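You operate a simulated robot arm through the tools that you are given. There is no shell and no other tool.

You run a simulated two-armed robot. Do the job below in one go: nothing can be reset, and whatever is moved stays where it is left.

JOB
Slacken the teal box's strap, ratchet it tight again and seal it.
Fine: ratchet till the display says TIGHT; then arch back and strap lever open, the box left on the bed.
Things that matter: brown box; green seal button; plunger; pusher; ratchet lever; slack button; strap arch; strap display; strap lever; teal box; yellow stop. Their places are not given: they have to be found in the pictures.

The check looks at the end state, three seconds after you hand in, the way a careful person would. Anything else that was tipped, shoved, dropped, spilled or broken makes it a failure. Lids that push on must go on centred and level and be pressed home; caps that screw on are set level and turned clockwise until they are tight.

ROBOT AND FRAMES
Two 7-joint arms with fingered hands on one trunk that stands fixed in place. Base frame: the origin is at the foot of the trunk, x ahead of it, y to its left, z up; the work surface is at about z = 850. Readings come in mm, degrees, newtons and seconds.
The left shoulder is at [70, 157, 1364], the right one opposite. With the tool pointing down near the work surface each hand reaches from about 100 to 880 mm from the base axis, measured 20 degrees to its own side. Payload 5 kg a hand.
The tool frame of a hand sits at the grasp point between the pads (the TCP): z along the fingers, y along the line on which they close. The tips reach 31 mm beyond it. Largest opening 156 mm; the body of the gripper starts 88 mm behind the TCP. The gripper is a hand of 4 fingers: y runs from the thumb to the fingers, the wrist lies at [0, 0, -249] in the tool frame, and closing takes about 1.5 s.
Orientation is that of the tool frame in the base frame, as a unit quaternion [x, y, z, w]. With the fingers straight down and closing along the base's y, the tool's x points along the base's -x, its y along +y and its z along -z.

CONTROLS
- The arms move only by the tool move_arm. It takes "left_motion", "right_motion" or both (then of equal length, played together; a hand with none holds still); each is a list of rows, each a list of 7 numbers: the shift along the tool's x, y, z in mm, then the turn, a rotation vector about the tool's x, y, z in rad, then the gripper command, from -1 (shut) to 1 (fully open), values between in proportion. In form: [[tx, ty, tz, wx, wy, wz, gripper], ...]. A call has 1 to 20 rows; each row shifts and turns the commanded pose from where the row before left it, along the tool's axes as they then stand. Each row takes 0.2 s and may step no farther than 50 mm and 8.6 degrees from the row before; otherwise, or with a gripper value out of range, the whole call is refused. Where a pose cannot be reached the arm comes as near as it can. A force on the tool above 40 N (or 10 N above the force at the start of the call, whichever is more), or a blocked arm, ends the call early, and 0.2 s more pass. Each finger travels about 108 mm/s and halts on what it meets, pressing with about 25 N; the grip force reading is that of the motor and also rises with nothing between the fingers. The clock runs only during rows and for 0.2 s after the last one: add rows that do not move to give the fingers time. The reply holds the time, the measured pose of the TCP, the force on the tool along the base axes, the opening and the grip force, in the units named above and with some noise, with the torque about the TCP (base axes, N m) and any sound that the robot's microphone picked up.
- Cameras (640 x 400 px; columns grow to the right, rows downward): "scene" is now at [130.2, 30.7, 1587.1]; the picture's right is [0.17, -0.99, 0.00], its down [-0.63, -0.11, -0.77] and it looks along [0.76, 0.13, -0.64] (base axes); focal length 268 px, centre (320, 200). "left" rides on the left gripper at [-72, 2, -111] in its tool frame; the picture's right is [-0.02, -1.00, 0.00], its down [0.84, -0.02, -0.55] and it looks along [0.54, -0.01, 0.84] (tool axes); focal length 234 px, centre (320, 200). "right" rides on the right gripper at [72, 2, -111] in its tool frame; the picture's right is [-0.02, 1.00, 0.00], its down [-0.84, -0.02, -0.55] and it looks along [-0.54, -0.01, 0.84] (tool axes); focal length 234 px, centre (320, 200).
- capture(camera): a new picture of that camera. No time passes.
- raise_lower(by): slides the trunk up (or, below 0, down) by that many mm; the arms and the scene camera ride with it, the base frame stays. It gives what a move gives, with no picture.
- hand_shape(shape, hand): the hand has 4 fingers and takes this shape, open, in about a second: jaw (thumb against the fingers, like two jaws); tri (thumb and two fingers); tip (a fingertip pinch); poke (one finger out to press); point (the index stretched); flat (the hand flat); cup (the hand cupped); fist (a fist). The gripper value then closes the fingers along that shape, each until it touches; the sizes above hold for jaw. It gives what a move gives, with no picture.
- aim_head(pan, tilt): turns the head with the scene camera to pan (to the left, within 86 degrees either way) and tilt (down, from -29 to 69), counted from straight ahead of the robot. It gives what a move gives.
- point_at(camera, pixels): for up to 12 pixels [column, row] of the newest picture of that camera ("zoom" is the newest enlarged one), the place [x, y, z] in the base frame of the surface seen there, good to about 3 mm, but the place of the scene camera against the robot may be out by one fixed shift of up to 25 mm in any direction. No time passes.
- zoom(camera, box): a new picture of the part [left, top, right, bottom] of that camera's present view, enlarged. No time passes.
- close_job(): hands the job in; it is judged then, once.

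Open the grippers and draw the arms clear of the work before you hand the job in, unless the task says otherwise.

The tools are called after ">>>" as name(argument=value, ...) on one line, values as JSON. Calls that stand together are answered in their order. move_arm: Moves the arms, as the interface text tells. Its arguments: {"type":"object","properties":{"left_motion":{"type":"array"},"right_motion":{"type":"array"}},"required":[]} The other tools are called the same way: raise_lower (by) slides the trunk up or down; hand_shape (shape, hand) gives the hand a shape; aim_head (pan, tilt) turns the head that bears the scene camera; capture (camera) takes a picture; point_at (camera, pixels) gives the place of the surface under pixels of a picture; zoom (camera, box) takes an enlarged picture of a part of a camera's view; close_job () hands the job in.

At the start:

```text
time_s: 0.0
left_position: [685.1, 281.0, 1213.1]
left_tool_rot: [0.0, 1.0, 0.0, 0.0]
left_wrist_force: [-0.1, 0.0, -0.3]
left_torque: [-0.01, -0.01, 0.0]
left_finger_gap: 156.0
left_grip_force: 0.1
left_shape: jaw
right_position: [467.3, -260.8, 1301.9]
right_tool_rot: [0.001, 1.0, 0.0, -0.001]
right_wrist_force: [0.0, -0.6, -0.6]
right_torque: [-0.01, 0.03, -0.01]
right_finger_gap: 155.9
right_grip_force: 0.0
right_shape: jaw
trunk travel left (down, up): [-750.0, 190.0]
head pan, tilt: [9.6, 39.6]
```

scene: 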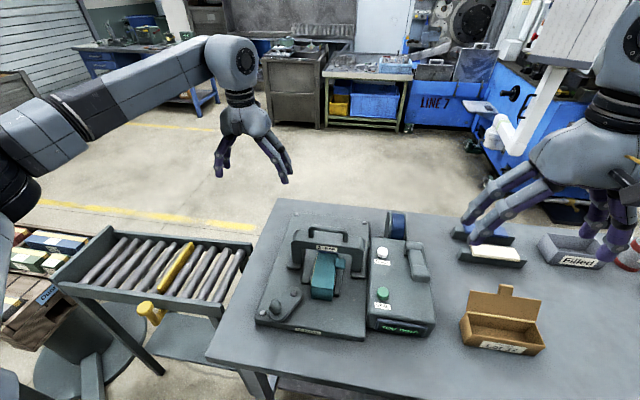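
right: 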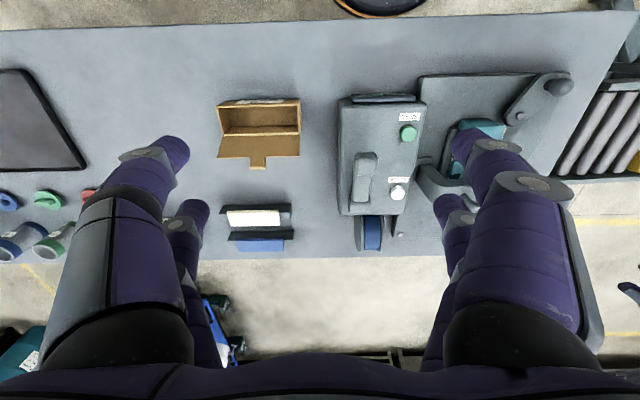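
left: 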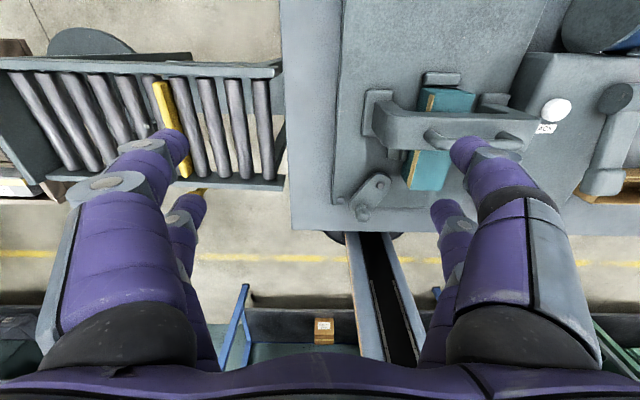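

I start by looking closer at the strapping machine in the scene view (around columns 250-440, rows 200-345).

>>> zoom(camera="scene", box=[240, 190, 450, 350])

>>> zoom(camera="left", box=[320, 40, 640, 240])

>>> zoom(camera="right", box=[320, 60, 640, 260])

```text
2.50 times, centred on (345, 270) of scene
```

zoom: 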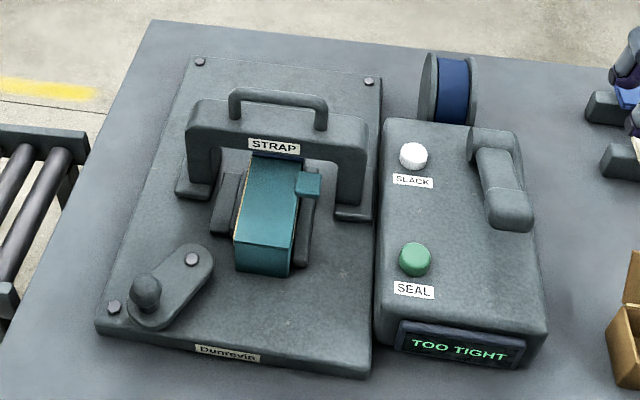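

```text
2.00 times, centred on (480, 140) of left
```

zoom: 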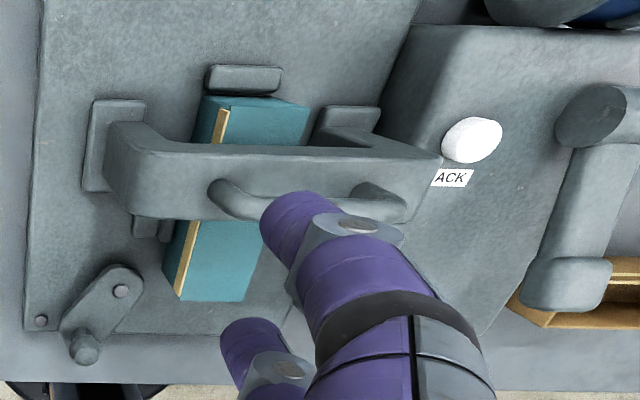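

```text
2.00 times, centred on (480, 160) of right
```

zoom: 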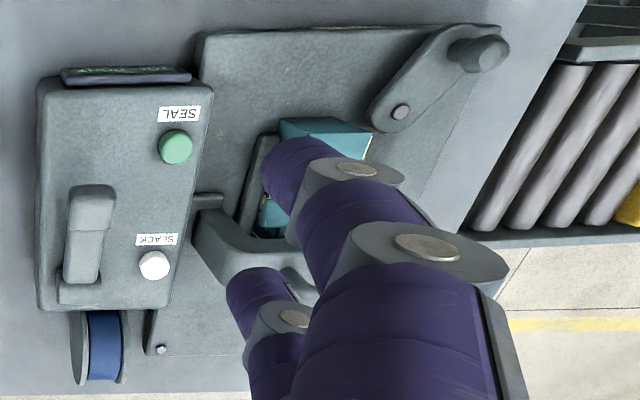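

The display reads TOO TIGHT; the strap lever sits at the front left, the arch with its handle over the teal box, and SLACK, SEAL and the ratchet lever are on the console. I measure the main points in the scene picture.

>>> capture(camera="scene")

>>> point_at(camera="scene", pixels=[[382, 252], [382, 293], [403, 240], [416, 275], [288, 305], [304, 293], [325, 228], [325, 260], [303, 265], [356, 275], [400, 328], [316, 290]])

>>> zoom(camera="scene", box=[280, 200, 380, 280])

>>> zoom(camera="scene", box=[360, 200, 450, 340])

```text
taken
```

scene: 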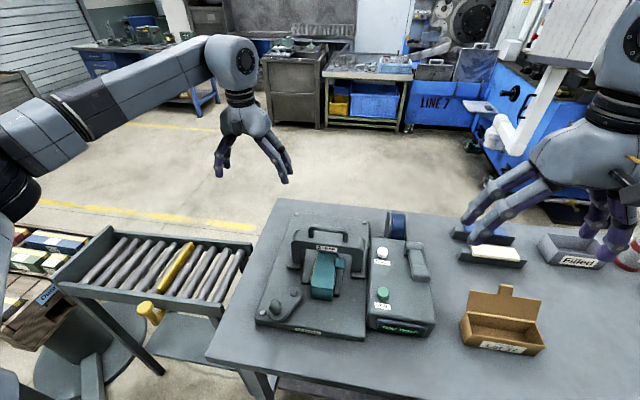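

```text
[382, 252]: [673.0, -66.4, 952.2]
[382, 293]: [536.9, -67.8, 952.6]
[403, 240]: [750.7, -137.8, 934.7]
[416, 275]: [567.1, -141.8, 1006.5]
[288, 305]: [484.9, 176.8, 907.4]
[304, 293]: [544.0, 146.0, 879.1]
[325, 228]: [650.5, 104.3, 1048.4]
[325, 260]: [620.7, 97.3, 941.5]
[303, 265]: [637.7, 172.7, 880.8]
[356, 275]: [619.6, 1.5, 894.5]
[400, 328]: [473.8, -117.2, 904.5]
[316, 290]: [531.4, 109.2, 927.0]
```

```text
5.00 times, centred on (330, 240) of scene
```

zoom: 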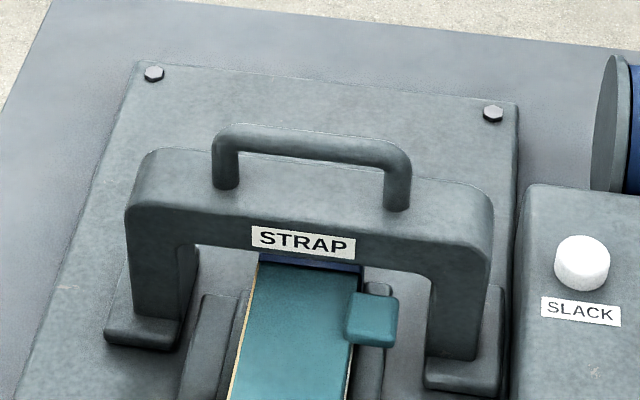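

```text
2.86 times, centred on (405, 270) of scene
```

zoom: 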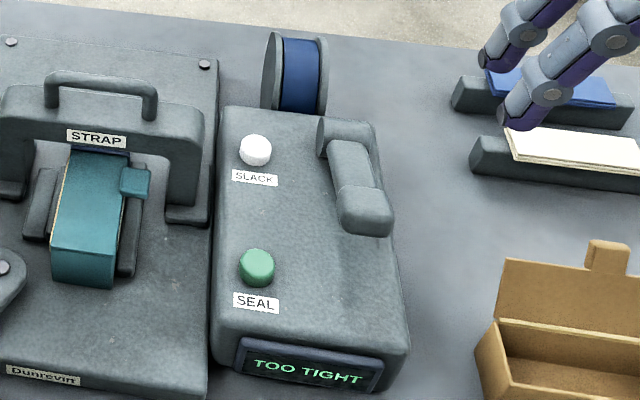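

I cross-check the same features through the wrist cameras, to find the scene camera's shift.

>>> capture(camera="left")

>>> point_at(camera="left", pixels=[[555, 109], [362, 214], [380, 185], [432, 137], [450, 132], [430, 185], [378, 110], [441, 80], [500, 105], [340, 199], [620, 98], [607, 178]])

>>> capture(camera="right")

>>> point_at(camera="right", pixels=[[408, 133], [397, 192], [365, 158], [362, 200], [560, 85], [520, 116], [372, 233], [385, 98], [257, 102], [400, 236], [360, 176], [345, 110]])

```text
taken
```

left: 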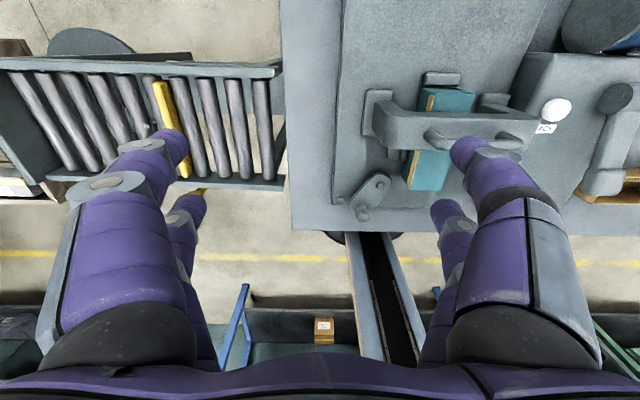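

```text
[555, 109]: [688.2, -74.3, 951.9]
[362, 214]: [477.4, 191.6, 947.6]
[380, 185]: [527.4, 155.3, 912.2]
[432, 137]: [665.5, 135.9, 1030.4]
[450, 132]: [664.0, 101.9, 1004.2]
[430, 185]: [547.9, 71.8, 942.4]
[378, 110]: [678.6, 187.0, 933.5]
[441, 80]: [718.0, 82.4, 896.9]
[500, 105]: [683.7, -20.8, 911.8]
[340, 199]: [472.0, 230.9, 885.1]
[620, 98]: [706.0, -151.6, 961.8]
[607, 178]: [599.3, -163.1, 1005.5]
```

```text
taken
```

right: 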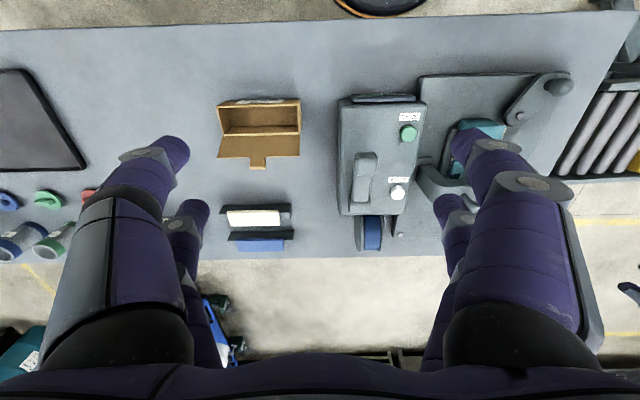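

```text
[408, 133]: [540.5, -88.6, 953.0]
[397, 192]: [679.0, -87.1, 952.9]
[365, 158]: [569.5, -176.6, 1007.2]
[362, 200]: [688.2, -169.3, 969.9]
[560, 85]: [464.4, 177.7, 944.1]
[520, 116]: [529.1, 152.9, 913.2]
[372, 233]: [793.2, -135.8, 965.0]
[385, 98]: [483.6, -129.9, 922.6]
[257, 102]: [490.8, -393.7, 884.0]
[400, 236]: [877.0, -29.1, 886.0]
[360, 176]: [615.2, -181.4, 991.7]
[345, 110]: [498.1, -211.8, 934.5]
```

I take tighter zooms of the ratchet lever, strap lever and arch feet.

>>> zoom(camera="scene", box=[390, 225, 440, 285])

>>> zoom(camera="scene", box=[245, 270, 335, 345])

>>> zoom(camera="scene", box=[255, 195, 385, 345])

>>> zoom(camera="right", box=[330, 80, 430, 260])

>>> zoom(camera="left", box=[300, 0, 640, 230])

```text
6.67 times, centred on (415, 255) of scene
```

zoom: 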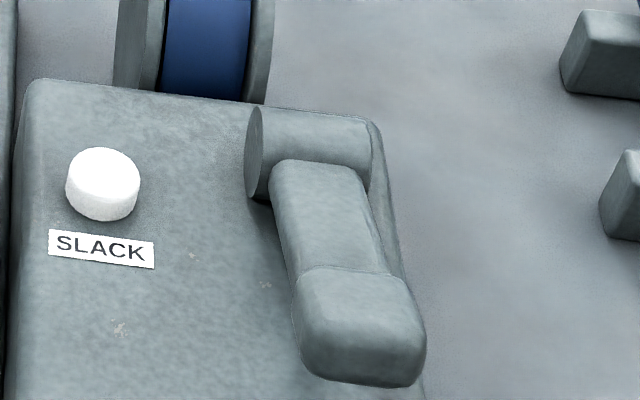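

```text
5.33 times, centred on (290, 308) of scene
```

zoom: 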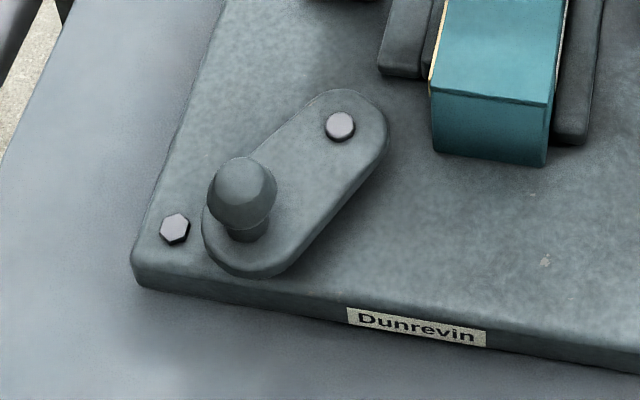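

```text
2.67 times, centred on (320, 270) of scene
```

zoom: 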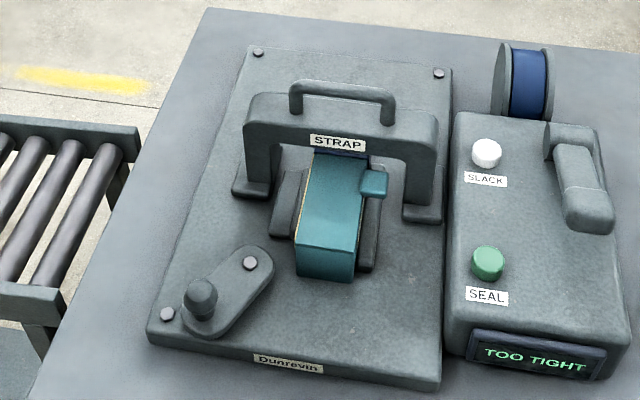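

```text
2.22 times, centred on (380, 170) of right
```

zoom: 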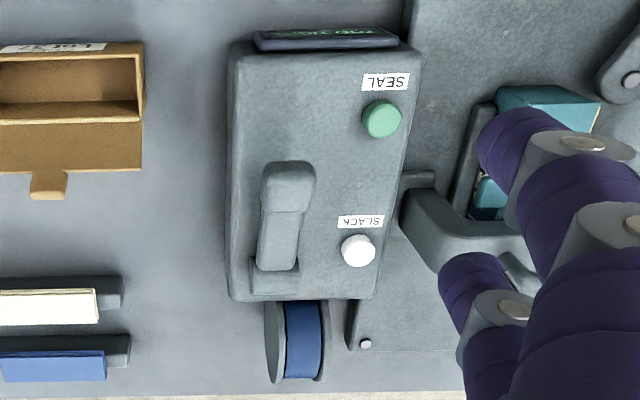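

```text
1.74 times, centred on (470, 115) of left
```

zoom: 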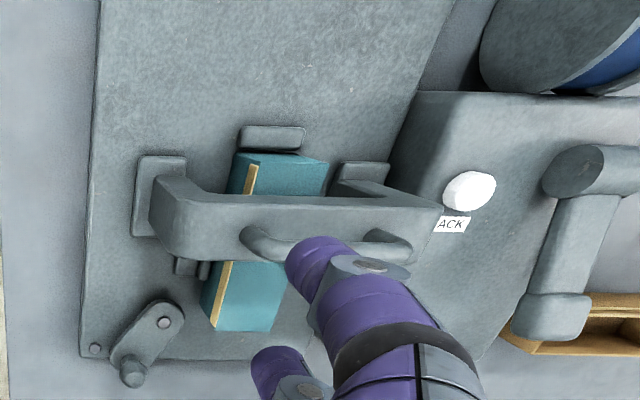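

The machine layout is clear; the bed holds the teal box under the arch. I shape the right hand to poke (still high and clear) and look at where the finger points.

>>> hand_shape(hand="right", shape="poke")

>>> capture(camera="right")

>>> capture(camera="scene")

```text
time_s: 0.9
left_position: [686.3, 281.9, 1214.5]
left_tool_rot: [0.0, 1.0, 0.0, 0.0]
left_wrist_force: [0.2, 0.1, -0.5]
left_torque: [-0.02, 0.01, 0.0]
left_finger_gap: 155.9
left_grip_force: 0.1
left_shape: jaw
right_position: [467.7, -260.0, 1300.9]
right_tool_rot: [0.0, 1.0, 0.0, 0.0]
right_wrist_force: [0.9, 0.3, 0.0]
right_torque: [0.0, -0.03, -0.03]
right_finger_gap: 0.0
right_grip_force: 0.0
right_shape: poke
trunk travel left (down, up): [-750.0, 190.0]
head pan, tilt: [9.6, 39.6]
```

```text
taken
```

right: 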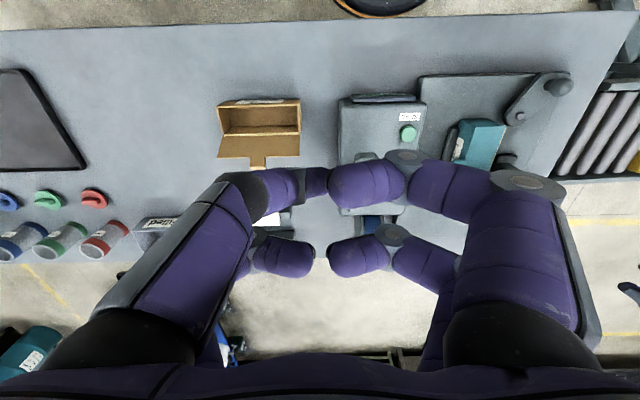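

```text
taken
```

scene: 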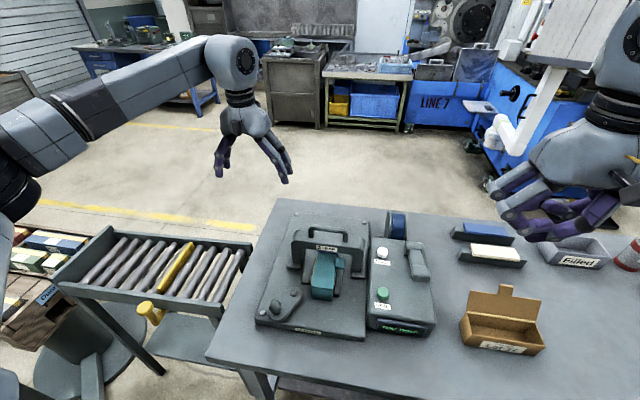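

The fingers have curled inwards in the right camera's view; I zoom to see which digit sticks out.

>>> zoom(camera="scene", box=[460, 80, 640, 270])

>>> zoom(camera="right", box=[160, 120, 480, 320])

>>> point_at(camera="right", pixels=[[280, 190], [318, 180], [340, 187], [385, 180], [295, 255], [345, 255], [420, 180], [390, 235], [440, 185], [260, 190]])

```text
2.11 times, centred on (550, 175) of scene
```

zoom: 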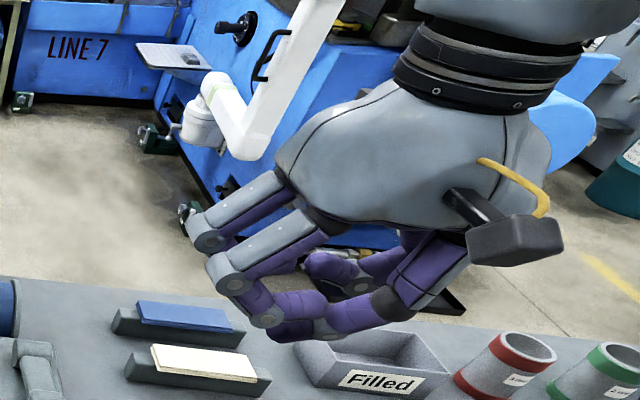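

```text
2.00 times, centred on (320, 220) of right
```

zoom: 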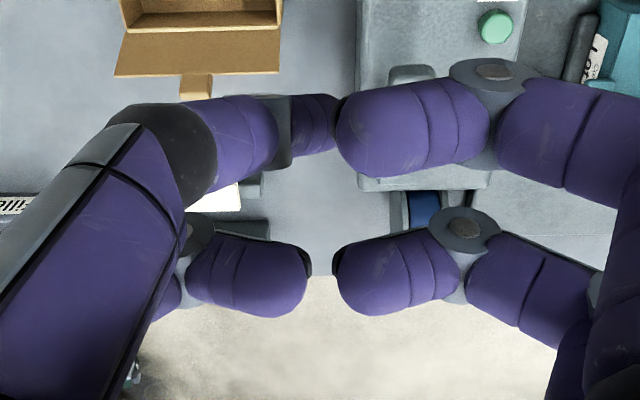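

```text
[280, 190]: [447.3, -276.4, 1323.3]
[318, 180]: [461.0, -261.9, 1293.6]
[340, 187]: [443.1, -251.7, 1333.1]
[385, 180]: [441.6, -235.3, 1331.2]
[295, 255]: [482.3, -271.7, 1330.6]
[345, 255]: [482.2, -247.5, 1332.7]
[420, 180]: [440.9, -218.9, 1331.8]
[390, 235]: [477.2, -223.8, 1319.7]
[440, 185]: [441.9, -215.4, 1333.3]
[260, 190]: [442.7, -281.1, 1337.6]
```

In the scene zoom one digit (the thumb side) reaches in toward the TCP, below the curled fingers. I bring the right hand over the SEAL button at a safe height to see the poking tip better.

>>> move_arm(right_motion=[[-12, 28.3, 28.3, 0, 0, 0, -1], [-12, 28.3, 28.3, 0, 0, 0, -1], [-12, 28.3, 28.3, 0, 0, 0, -1], [-12, 28.3, 28.3, 0, 0, 0, -1], [-12, 28.3, 28.3, 0, 0, 0, -1], [-12, 28.3, 28.3, 0, 0, 0, -1]])

>>> capture(camera="right")

>>> capture(camera="scene")

>>> zoom(camera="scene", box=[300, 150, 480, 340])

>>> capture(camera="left")

```text
time_s: 2.3
left_position: [687.8, 281.8, 1212.4]
left_tool_rot: [0.0, 1.0, -0.001, -0.001]
left_wrist_force: [0.1, 0.7, 0.0]
left_torque: [0.0, 0.06, 0.01]
left_finger_gap: 155.9
left_grip_force: 0.1
left_shape: jaw
right_position: [541.4, -87.5, 1134.1]
right_tool_rot: [0.001, 1.0, 0.0, 0.0]
right_wrist_force: [1.1, 0.2, 0.5]
right_torque: [0.01, -0.02, 0.0]
right_finger_gap: 0.0
right_grip_force: 0.1
right_shape: poke
trunk travel left (down, up): [-750.0, 190.0]
head pan, tilt: [9.6, 39.6]
```

```text
taken
```

right: 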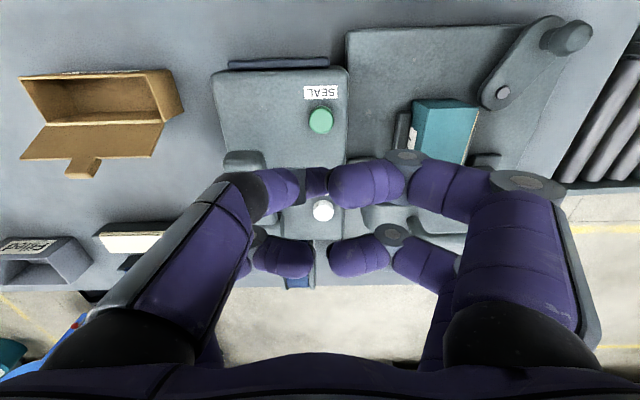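

```text
taken
```

scene: 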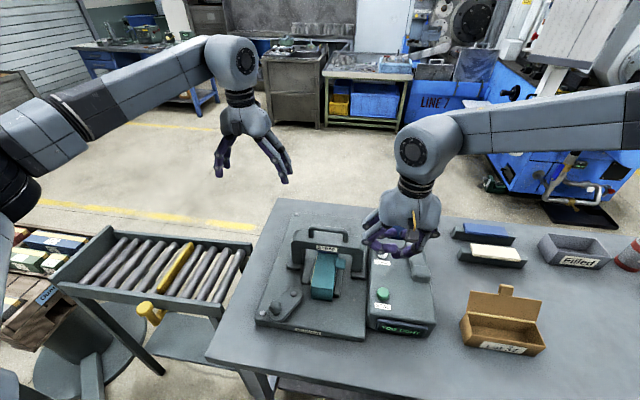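

```text
2.11 times, centred on (390, 245) of scene
```

zoom: 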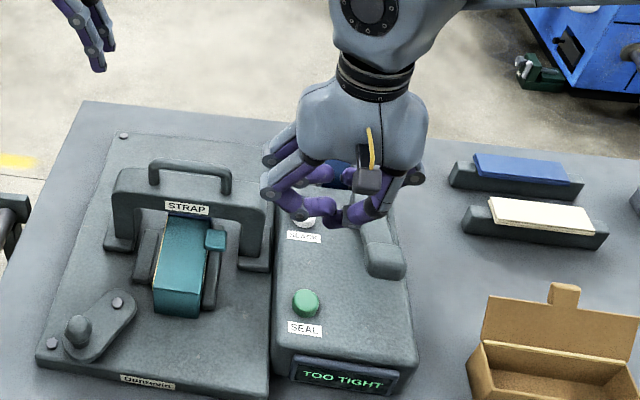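

```text
taken
```

left: 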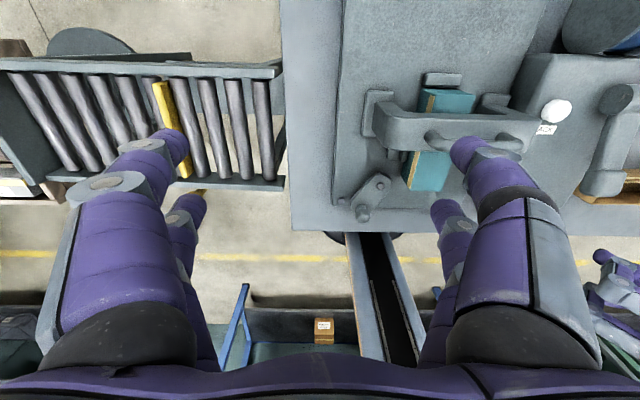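

I zoom tightly on the curled hand to identify the pressing finger.

>>> zoom(camera="scene", box=[350, 190, 450, 270])

>>> move_arm(right_motion=[[0, 0, 0, 0, 0, 0, 1], [0, 0, 0, 0, 0, 0, 1], [0, 0, 0, 0, 0, 0, 1], [0, 0, 0, 0, 0, 0, 1], [0, 0, 0, 0, 0, 0, 1]])

>>> zoom(camera="scene", box=[350, 190, 450, 270])

>>> capture(camera="right")

```text
5.00 times, centred on (400, 230) of scene
```

zoom: 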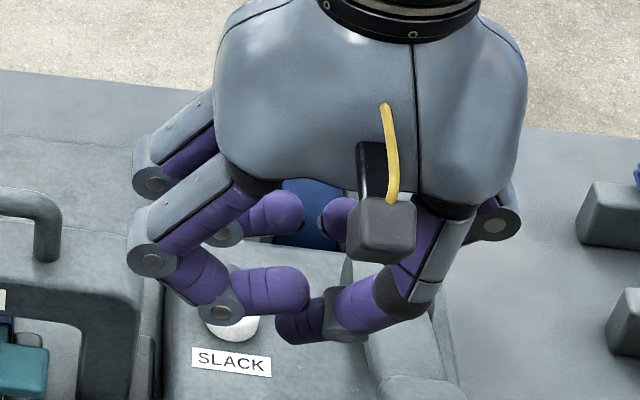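

```text
time_s: 3.5
left_position: [686.0, 282.1, 1212.9]
left_tool_rot: [0.0, 1.0, 0.0, 0.0]
left_wrist_force: [0.9, 0.2, 0.4]
left_torque: [-0.01, 0.04, 0.02]
left_finger_gap: 155.9
left_grip_force: 0.2
left_shape: jaw
right_position: [540.8, -86.7, 1133.5]
right_tool_rot: [0.001, 1.0, 0.0, 0.0]
right_wrist_force: [0.0, 1.0, -0.8]
right_torque: [0.0, 0.02, -0.01]
right_finger_gap: 0.1
right_grip_force: 0.0
right_shape: poke
trunk travel left (down, up): [-750.0, 190.0]
head pan, tilt: [9.6, 39.6]
```

```text
5.00 times, centred on (400, 230) of scene
```

zoom: 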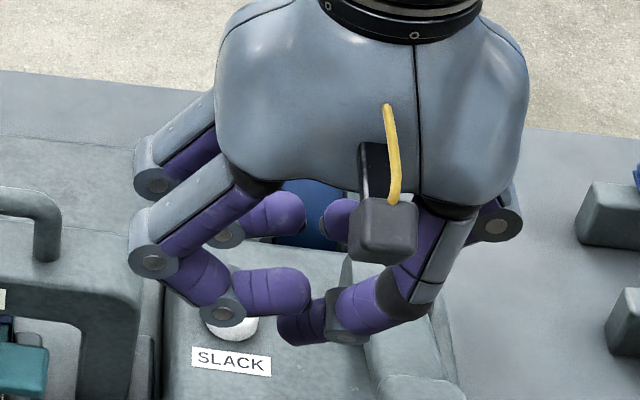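

```text
taken
```

right: 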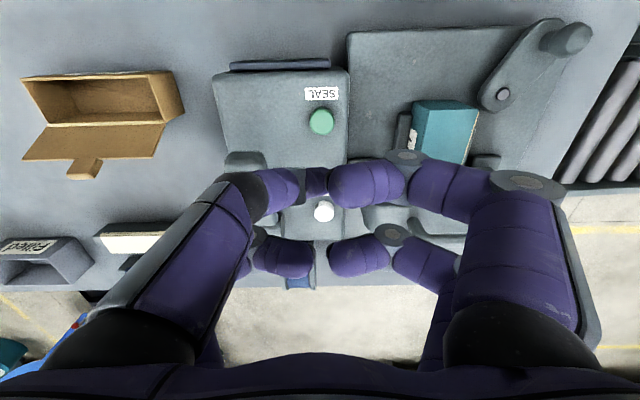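

In poke the front thumb-side digit is the lowest; I measure its tip and the neighbours in this zoom and the right camera.

>>> zoom(camera="scene", box=[350, 190, 450, 270])

>>> point_at(camera="zoom", pixels=[[283, 328], [300, 340], [300, 310], [350, 305], [300, 290], [235, 310], [345, 335], [380, 310], [265, 300], [230, 328]])

>>> point_at(camera="right", pixels=[[318, 175], [316, 190], [326, 183], [308, 182], [340, 187], [323, 209], [320, 121], [290, 185]])

```text
5.00 times, centred on (400, 230) of scene
```

zoom: 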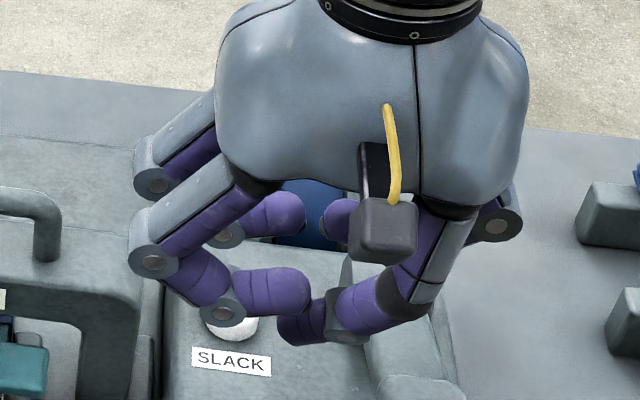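

```text
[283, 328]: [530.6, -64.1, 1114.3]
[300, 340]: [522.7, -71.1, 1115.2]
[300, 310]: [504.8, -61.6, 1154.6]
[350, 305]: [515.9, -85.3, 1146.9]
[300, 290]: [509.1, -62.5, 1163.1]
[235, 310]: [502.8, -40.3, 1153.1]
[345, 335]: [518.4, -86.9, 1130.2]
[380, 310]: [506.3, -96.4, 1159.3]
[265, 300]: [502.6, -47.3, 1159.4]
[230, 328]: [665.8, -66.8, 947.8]
```

```text
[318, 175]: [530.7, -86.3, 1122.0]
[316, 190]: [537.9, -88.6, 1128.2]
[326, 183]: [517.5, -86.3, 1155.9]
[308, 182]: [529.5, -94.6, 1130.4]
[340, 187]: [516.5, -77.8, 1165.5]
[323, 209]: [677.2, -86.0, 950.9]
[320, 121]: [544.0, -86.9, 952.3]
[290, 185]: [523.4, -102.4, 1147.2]
```

Poke tip sits close under the TCP (about 20-30 mm beyond it), SLACK is at about (677, -86, 951) and SEAL at (543, -87, 952) by the right camera. To keep knuckles clear of the arch's right leg, I yaw the right hand 90° in place so its wide side runs along x.

>>> move_arm(right_motion=[[0, 0, 0, 0, 0, -0.1428, -1], [0, 0, 0, 0, 0, -0.1428, -1], [0, 0, 0, 0, 0, -0.1428, -1], [0, 0, 0, 0, 0, -0.1428, -1], [0, 0, 0, 0, 0, -0.1428, -1], [0, 0, 0, 0, 0, -0.1428, -1], [0, 0, 0, 0, 0, -0.1428, -1], [0, 0, 0, 0, 0, -0.1428, -1], [0, 0, 0, 0, 0, -0.1428, -1], [0, 0, 0, 0, 0, -0.1428, -1], [0, 0, 0, 0, 0, -0.1428, -1], [0, 0, 0, 0, 0, 0, -1]])

>>> capture(camera="right")

>>> zoom(camera="scene", box=[260, 170, 480, 345])

```text
time_s: 6.1
left_position: [685.2, 282.7, 1213.1]
left_tool_rot: [0.001, 1.0, 0.0, 0.0]
left_wrist_force: [-0.8, 0.6, -0.1]
left_torque: [0.0, 0.0, -0.01]
left_finger_gap: 156.1
left_grip_force: 0.0
left_shape: jaw
right_position: [540.6, -91.2, 1131.7]
right_tool_rot: [0.707, -0.707, 0.0, -0.001]
right_wrist_force: [-0.1, 0.2, 0.4]
right_torque: [0.03, -0.01, -0.01]
right_finger_gap: 0.0
right_grip_force: 0.1
right_shape: poke
trunk travel left (down, up): [-750.0, 190.0]
head pan, tilt: [9.6, 39.6]
```

```text
taken
```

right: 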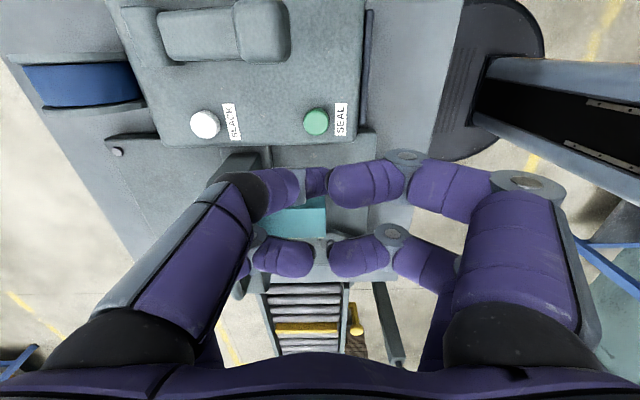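

```text
2.29 times, centred on (370, 258) of scene
```

zoom: 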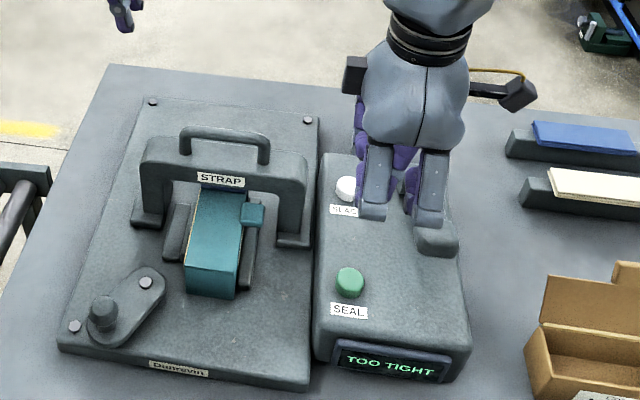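

The yaw is clean; the right camera now sees SLACK at (205,124) and SEAL at (316,121). I measure them plus the ratchet lever from this closer view.

>>> point_at(camera="right", pixels=[[205, 124], [316, 121], [205, 117], [264, 30], [264, 55], [180, 30], [200, 60], [318, 177], [316, 185], [230, 100], [290, 100], [330, 25]])

>>> zoom(camera="right", box=[120, 0, 400, 175])

```text
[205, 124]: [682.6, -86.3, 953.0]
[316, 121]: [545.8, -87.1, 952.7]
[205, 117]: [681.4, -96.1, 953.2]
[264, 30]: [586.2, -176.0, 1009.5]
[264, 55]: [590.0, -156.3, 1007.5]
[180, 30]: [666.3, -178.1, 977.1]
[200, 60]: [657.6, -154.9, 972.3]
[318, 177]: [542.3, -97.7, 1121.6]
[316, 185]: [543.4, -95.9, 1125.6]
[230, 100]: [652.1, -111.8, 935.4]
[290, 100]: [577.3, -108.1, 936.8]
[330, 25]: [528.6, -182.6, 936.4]
```

```text
2.29 times, centred on (260, 88) of right
```

zoom: 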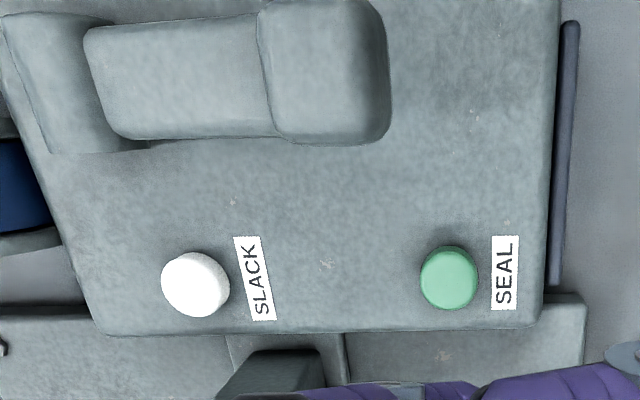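

Moving the poke finger over SLACK (681, -87), first level, then down to a TCP height of about 1010.

>>> move_arm(right_motion=[[-2.3, -35.35, 0, 0, 0, 0, -1], [-2.3, -35.35, 0, 0, 0, 0, -1], [-2.3, -35.35, 0, 0, 0, 0, -1], [-2.3, -35.35, 0, 0, 0, 0, -1], [0, 0, 40, 0, 0, 0, -1], [0, 0, 40, 0, 0, 0, -1], [0, 0, 35, 0, 0, 0, -1], [0, 0, 0, 0, 0, 0, -1]])

>>> capture(camera="right")

>>> zoom(camera="scene", box=[340, 190, 450, 340])

>>> zoom(camera="left", box=[420, 0, 640, 210])

```text
time_s: 7.9
left_position: [685.5, 283.2, 1213.2]
left_tool_rot: [0.0, 1.0, 0.0, 0.0]
left_wrist_force: [-0.2, -0.4, 0.2]
left_torque: [0.0, 0.01, 0.0]
left_finger_gap: 156.1
left_grip_force: 0.0
left_shape: jaw
right_position: [632.0, -130.2, 1039.7]
right_tool_rot: [-0.706, 0.708, 0.0, 0.002]
right_wrist_force: [-0.5, -0.6, -0.4]
right_torque: [0.01, 0.01, 0.0]
right_finger_gap: 0.0
right_grip_force: 0.0
right_shape: poke
right hand out of reach, approached as far as the arm can: row 3, 4, 5, 6, 7
trunk travel left (down, up): [-750.0, 190.0]
head pan, tilt: [9.6, 39.6]
```

```text
taken
```

right: 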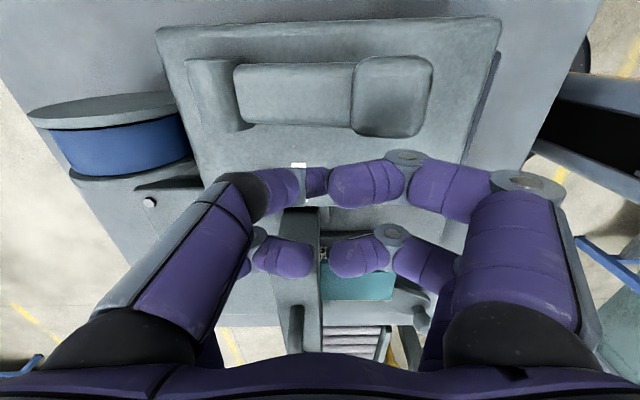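

```text
2.67 times, centred on (395, 265) of scene
```

zoom: 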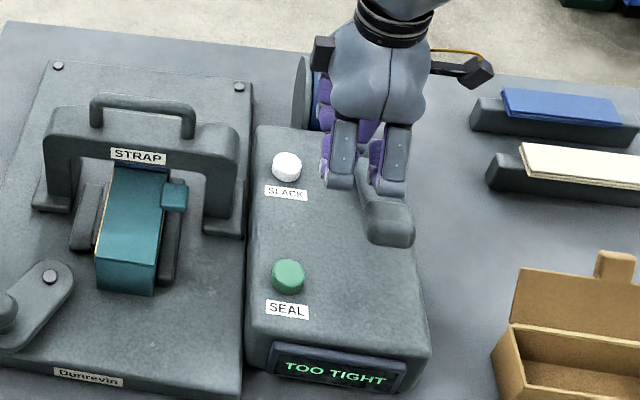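

```text
1.90 times, centred on (530, 105) of left
```

zoom: 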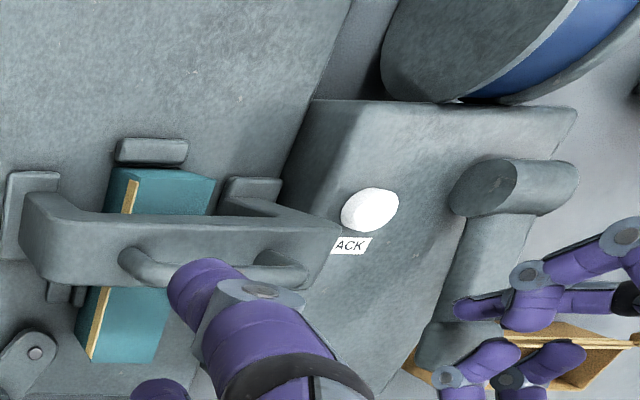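

That yaw put SLACK out of the arm's reach (it stalled at (632,-130,1040), touching nothing). I lift straight up first and see where the commanded pose stands.

>>> move_arm(right_motion=[[0, 0, -40, 0, 0, 0, -1], [0, 0, -40, 0, 0, 0, -1], [0, 0, -40, 0, 0, 0, -1]])

```text
time_s: 8.7
left_position: [685.6, 282.2, 1213.8]
left_tool_rot: [0.0, 1.0, 0.0, -0.001]
left_wrist_force: [0.8, 0.6, -0.2]
left_torque: [0.05, -0.02, -0.01]
left_finger_gap: 155.9
left_grip_force: 0.1
left_shape: jaw
right_position: [631.4, -134.3, 1158.5]
right_tool_rot: [-0.707, 0.708, 0.001, 0.0]
right_wrist_force: [-0.2, -0.7, 0.0]
right_torque: [-0.03, 0.02, -0.01]
right_finger_gap: 0.1
right_grip_force: 0.1
right_shape: poke
trunk travel left (down, up): [-750.0, 190.0]
head pan, tilt: [9.6, 39.6]
```

The commanded pose follows the real one. I measure the arch's right end and feet from the left camera to judge clearance for an un-yawed hand.

>>> capture(camera="left")

>>> point_at(camera="left", pixels=[[534, 119], [520, 125], [500, 102], [510, 118], [372, 130], [385, 110], [374, 95], [434, 134], [515, 138], [400, 120], [480, 122], [430, 110]])

>>> capture(camera="scene")

>>> point_at(camera="scene", pixels=[[365, 246], [300, 238], [325, 228], [300, 233], [343, 231], [313, 250], [360, 276], [365, 277], [364, 262], [301, 268], [295, 262], [326, 244]])

```text
taken
```

left: 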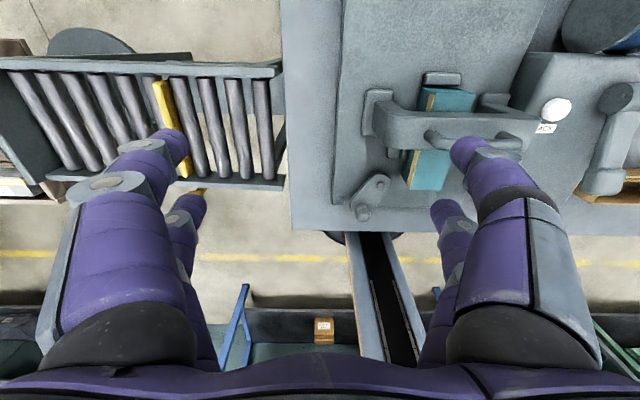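

```text
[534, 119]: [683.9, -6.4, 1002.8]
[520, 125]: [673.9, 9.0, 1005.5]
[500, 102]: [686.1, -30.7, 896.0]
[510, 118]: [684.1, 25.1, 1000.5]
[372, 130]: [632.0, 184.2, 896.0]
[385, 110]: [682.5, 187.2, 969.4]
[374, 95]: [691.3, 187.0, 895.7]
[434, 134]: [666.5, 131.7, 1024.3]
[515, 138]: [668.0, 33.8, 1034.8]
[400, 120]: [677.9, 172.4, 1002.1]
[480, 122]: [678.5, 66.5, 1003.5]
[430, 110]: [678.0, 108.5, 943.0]
```

```text
taken
```

scene: 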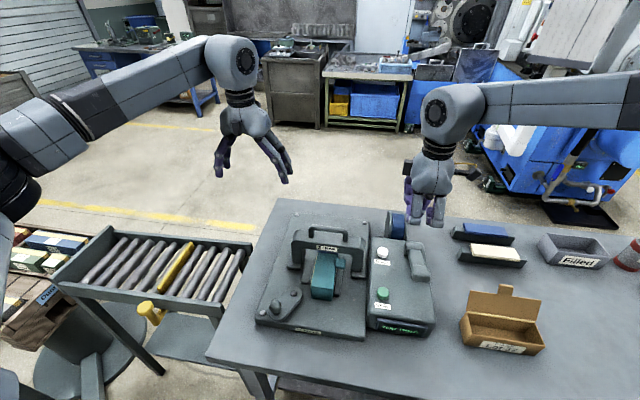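

```text
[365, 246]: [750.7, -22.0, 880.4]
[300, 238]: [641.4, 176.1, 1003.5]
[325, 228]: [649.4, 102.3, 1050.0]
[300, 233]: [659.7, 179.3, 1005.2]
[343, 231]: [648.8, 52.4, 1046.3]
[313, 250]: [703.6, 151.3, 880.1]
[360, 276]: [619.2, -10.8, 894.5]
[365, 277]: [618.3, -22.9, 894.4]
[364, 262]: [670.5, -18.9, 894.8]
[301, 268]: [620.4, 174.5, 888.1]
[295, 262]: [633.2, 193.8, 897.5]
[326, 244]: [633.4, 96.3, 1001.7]
```

At yaw 0 the finger knuckles would come very near the arch leg (outer face about y=-12, top about 1004). At safe height I turn the hand back 45° and shift toward SLACK to test reach.

>>> move_arm(right_motion=[[0, 0, 0, 0, 0, 0.1428, -1], [0, 0, 0, 0, 0, 0.1428, -1], [0, 0, 0, 0, 0, 0.1428, -1], [0, 0, 0, 0, 0, 0.1428, -1], [0, 0, 0, 0, 0, 0.1428, -1], [0, 0, 0, 0, 0, 0.0714, -1], [0, 0, 0, 0, 0, 0, -1]])

```text
time_s: 10.3
left_position: [686.4, 282.2, 1213.3]
left_tool_rot: [0.001, 1.0, 0.0, 0.0]
left_wrist_force: [0.4, -0.3, -0.8]
left_torque: [-0.02, 0.01, 0.0]
left_finger_gap: 156.0
left_grip_force: 0.1
left_shape: jaw
right_position: [631.9, -134.0, 1159.5]
right_tool_rot: [-0.381, 0.925, 0.0, 0.001]
right_wrist_force: [0.5, -0.4, -1.1]
right_torque: [-0.01, 0.04, 0.01]
right_finger_gap: 0.0
right_grip_force: 0.1
right_shape: poke
trunk travel left (down, up): [-750.0, 190.0]
head pan, tilt: [9.6, 39.6]
```

Now at 45° yaw; I shift toward (682,-82) at this height.

>>> move_arm(right_motion=[[-24.1, 0.5, 0, 0, 0, 0, -1], [-24.1, 0.5, 0, 0, 0, 0, -1], [-24.1, 0.5, 0, 0, 0, 0, -1], [0, 0, 0, 0, 0, 0, -1]])

```text
time_s: 11.3
left_position: [685.0, 282.2, 1214.4]
left_tool_rot: [0.0, 1.0, 0.0, 0.0]
left_wrist_force: [0.2, -0.5, 0.0]
left_torque: [0.04, 0.0, 0.02]
left_finger_gap: 156.2
left_grip_force: 0.1
left_shape: jaw
right_position: [658.2, -106.5, 1160.5]
right_tool_rot: [-0.382, 0.924, 0.001, 0.001]
right_wrist_force: [-0.9, -0.6, -0.9]
right_torque: [-0.04, 0.03, 0.0]
right_finger_gap: 0.0
right_grip_force: 0.1
right_shape: poke
right hand out of reach, approached as far as the arm can: row 2, 3
trunk travel left (down, up): [-750.0, 190.0]
head pan, tilt: [9.6, 39.6]
```

The limit looks like wrist bend with the forearm too level, so I raise the trunk (arms ride up, clear of everything) to give a steeper forearm.

>>> raise_lower(by=150)

>>> move_arm(right_motion=[[-16, 0, 30, 0, 0, 0, -1], [-17, 0, 30, 0, 0, 0, -1], [0, 0, 40, 0, 0, 0, -1], [0, 0, 40, 0, 0, 0, -1], [0, 0, 0, 0, 0, 0, -1]])

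```text
time_s: 13.1
left_position: [684.2, 282.6, 1364.2]
left_tool_rot: [0.0, 1.0, 0.0, 0.0]
left_wrist_force: [-0.5, -0.5, -0.2]
left_torque: [-0.03, 0.02, -0.04]
left_finger_gap: 155.9
left_grip_force: 0.1
left_shape: jaw
right_position: [658.8, -107.0, 1310.5]
right_tool_rot: [-0.382, 0.924, 0.001, 0.001]
right_wrist_force: [-0.8, 0.2, -0.3]
right_torque: [-0.01, -0.02, 0.01]
right_finger_gap: 0.0
right_grip_force: 0.0
right_shape: poke
trunk travel left (down, up): [-900.0, 40.0]
head pan, tilt: [9.6, 39.6]
```

```text
time_s: 14.2
left_position: [685.2, 282.3, 1363.7]
left_tool_rot: [0.0, 1.0, 0.0, -0.001]
left_wrist_force: [-0.5, -0.5, 0.5]
left_torque: [-0.01, 0.03, 0.03]
left_finger_gap: 155.9
left_grip_force: 0.0
left_shape: jaw
right_position: [632.4, -128.4, 1193.1]
right_tool_rot: [-0.382, 0.924, 0.001, 0.002]
right_wrist_force: [0.4, -0.3, 0.5]
right_torque: [0.01, -0.02, -0.02]
right_finger_gap: 0.3
right_grip_force: 0.1
right_shape: poke
right hand out of reach, approached as far as the arm can: row 1, 2, 3, 4
trunk travel left (down, up): [-900.0, 40.0]
head pan, tilt: [9.6, 39.6]
```

Reach didn't improve, so yaw is the limiting factor. I turn back to zero yaw and try again toward (682,-84), still high above the arch handle.

>>> move_arm(right_motion=[[0, 0, 0, 0, 0, 0.1428, -1], [0, 0, 0, 0, 0, 0.1428, -1], [0, 0, 0, 0, 0, 0.1428, -1], [0, 0, 0, 0, 0, 0.1428, -1], [0, 0, 0, 0, 0, 0.1428, -1], [0, 0, 0, 0, 0, 0.0714, -1], [-25, 22, 0, 0, 0, 0, -1], [-25, 22, 0, 0, 0, 0, -1], [0, 0, 0, 0, 0, 0, -1]])

```text
time_s: 16.2
left_position: [685.4, 281.6, 1363.7]
left_tool_rot: [0.0, 1.0, 0.001, 0.0]
left_wrist_force: [0.0, -0.5, 0.1]
left_torque: [0.01, -0.01, 0.0]
left_finger_gap: 156.0
left_grip_force: 0.0
left_shape: jaw
right_position: [640.9, -127.2, 1210.1]
right_tool_rot: [0.002, 1.0, 0.001, 0.002]
right_wrist_force: [-0.2, 0.9, -0.2]
right_torque: [-0.04, -0.02, 0.01]
right_finger_gap: 0.1
right_grip_force: 0.1
right_shape: poke
right hand out of reach, approached as far as the arm can: row 7, 8
trunk travel left (down, up): [-900.0, 40.0]
head pan, tilt: [9.6, 39.6]
```

Still limited at the same distance, so the straight-down hand simply can't stretch to x=682 here; tilting the fingers forward will. First I measure the hand's knuckles in the right camera to plan clearances.

>>> capture(camera="right")

>>> point_at(camera="right", pixels=[[527, 182], [560, 195], [405, 157], [545, 210], [240, 185], [205, 195], [170, 220], [250, 175], [120, 290], [318, 177], [460, 190], [590, 330]])

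>>> capture(camera="scene")

>>> zoom(camera="scene", box=[250, 200, 470, 360])

```text
taken
```

right: 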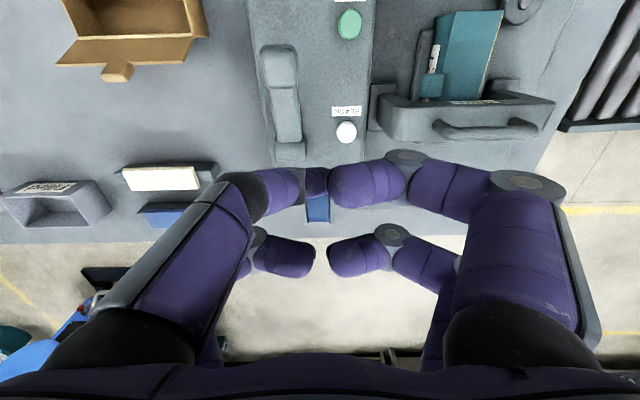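

```text
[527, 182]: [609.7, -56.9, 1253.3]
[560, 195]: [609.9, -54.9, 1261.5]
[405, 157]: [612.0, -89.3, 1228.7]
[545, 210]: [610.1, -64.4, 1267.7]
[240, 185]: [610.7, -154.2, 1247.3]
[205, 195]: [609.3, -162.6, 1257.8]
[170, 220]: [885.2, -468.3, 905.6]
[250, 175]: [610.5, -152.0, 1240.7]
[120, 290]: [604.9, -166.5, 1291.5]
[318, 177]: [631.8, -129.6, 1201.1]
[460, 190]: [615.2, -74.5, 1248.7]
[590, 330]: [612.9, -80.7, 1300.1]
```

```text
taken
```

scene: 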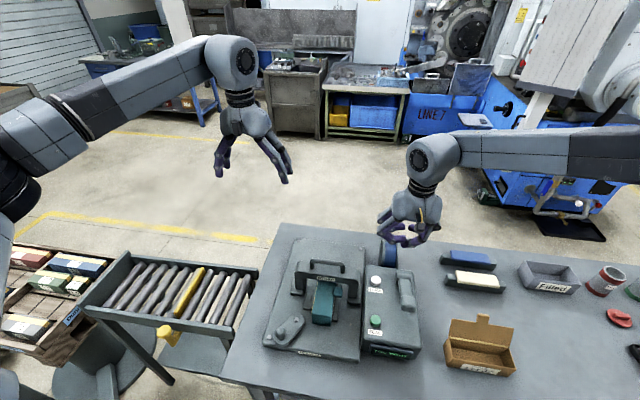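

```text
2.50 times, centred on (360, 280) of scene
```

zoom: 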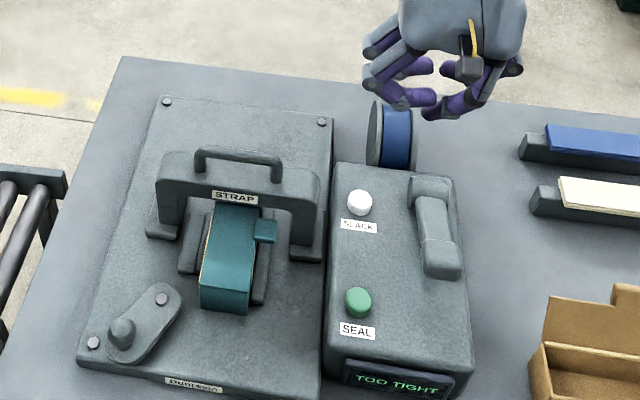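

The thumb side is narrow while the finger side is wide (to 78 mm), so the cleanest pose is yaw the other way (fingers toward +x, thumb toward me) with a forward tilt. I lift and pull back the hand, then lower the trunk to 50 mm below its start height.

>>> move_arm(right_motion=[[15, 0, -45, 0, 0, 0, -1], [15, 0, -45, 0, 0, 0, -1], [15, 0, -45, 0, 0, 0, -1], [15, 0, -45, 0, 0, 0, -1], [0, 0, 0, 0, 0, 0, -1]])

>>> raise_lower(by=-200)

```text
time_s: 17.4
left_position: [684.5, 282.9, 1364.7]
left_tool_rot: [0.0, 1.0, 0.0, 0.0]
left_wrist_force: [0.8, -0.6, -0.2]
left_torque: [0.0, -0.01, -0.01]
left_finger_gap: 155.7
left_grip_force: 0.0
left_shape: jaw
right_position: [580.8, -126.1, 1390.2]
right_tool_rot: [0.001, 1.0, 0.0, 0.001]
right_wrist_force: [-0.9, -0.6, -0.1]
right_torque: [0.01, -0.03, -0.04]
right_finger_gap: 0.1
right_grip_force: 0.0
right_shape: poke
trunk travel left (down, up): [-900.0, 40.0]
head pan, tilt: [9.6, 39.6]
```

```text
time_s: 19.6
left_position: [684.9, 281.5, 1162.8]
left_tool_rot: [0.0, 1.0, 0.0, 0.0]
left_wrist_force: [-0.5, -1.6, 0.0]
left_torque: [0.02, 0.01, -0.01]
left_finger_gap: 156.0
left_grip_force: 0.0
left_shape: jaw
right_position: [581.3, -126.9, 1189.6]
right_tool_rot: [0.001, 1.0, 0.002, 0.001]
right_wrist_force: [-0.5, 0.1, 0.5]
right_torque: [-0.01, 0.01, 0.0]
right_finger_gap: 0.2
right_grip_force: 0.1
right_shape: poke
trunk travel left (down, up): [-700.0, 240.0]
head pan, tilt: [9.6, 39.6]
```

Now I yaw the hand the other way by 90° and tilt the fingers 25° forward, staying at this height.

>>> move_arm(right_motion=[[0, 0, 0, 0, 0, 0.1428, -1], [0, 0, 0, 0, 0, 0.1428, -1], [0, 0, 0, 0, 0, 0.1428, -1], [0, 0, 0, 0, 0, 0.1428, -1], [0, 0, 0, 0, 0, 0.1428, -1], [0, 0, 0, 0, 0, 0.1428, -1], [0, 0, 0, 0, 0, 0.1428, -1], [0, 0, 0, 0, 0, 0.1428, -1], [0, 0, 0, 0, 0, 0.1428, -1], [0, 0, 0, 0, 0, 0.1428, -1], [0, 0, 0, 0, 0, 0.1428, -1], [0, 0, 0, -0.1455, 0, 0, -1], [0, 0, 0, -0.1455, 0, 0, -1], [0, 0, 0, -0.1455, 0, 0, -1], [0, 0, 0, 0, 0, 0, -1]])

>>> capture(camera="right")

>>> capture(camera="scene")

```text
time_s: 22.8
left_position: [685.1, 281.9, 1163.1]
left_tool_rot: [0.0, 1.0, 0.0, 0.0]
left_wrist_force: [-0.9, 0.9, 0.1]
left_torque: [0.02, -0.01, -0.02]
left_finger_gap: 155.8
left_grip_force: 0.0
left_shape: jaw
right_position: [600.1, -421.9, 1198.0]
right_tool_rot: [0.691, 0.689, 0.155, 0.153]
right_wrist_force: [0.0, 0.4, -0.2]
right_torque: [-0.03, 0.03, 0.01]
right_finger_gap: 0.0
right_grip_force: 0.0
right_shape: poke
right hand out of reach, approached as far as the arm can: row 6, 7, 8, 9, 10, 11, 12
trunk travel left (down, up): [-700.0, 240.0]
head pan, tilt: [9.6, 39.6]
```

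```text
taken
```

right: 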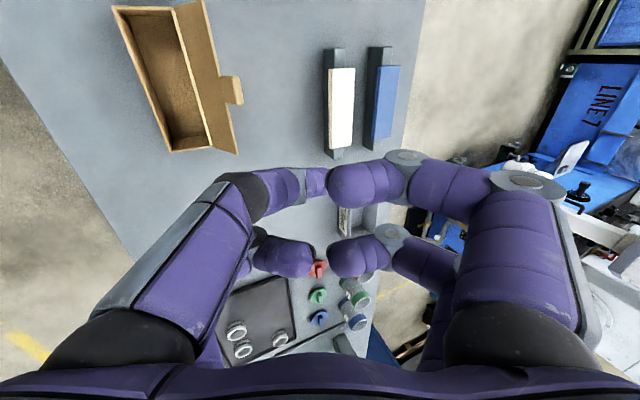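

```text
taken
```

scene: 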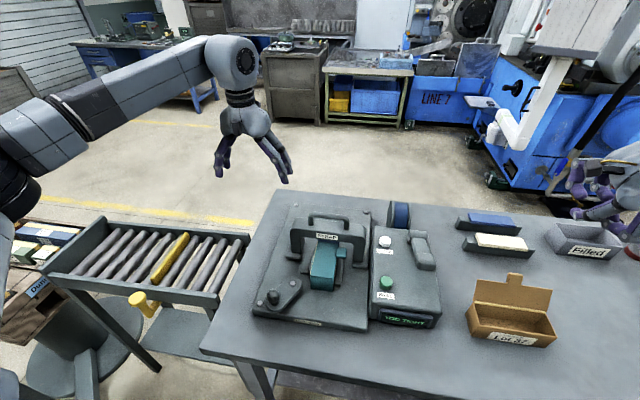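

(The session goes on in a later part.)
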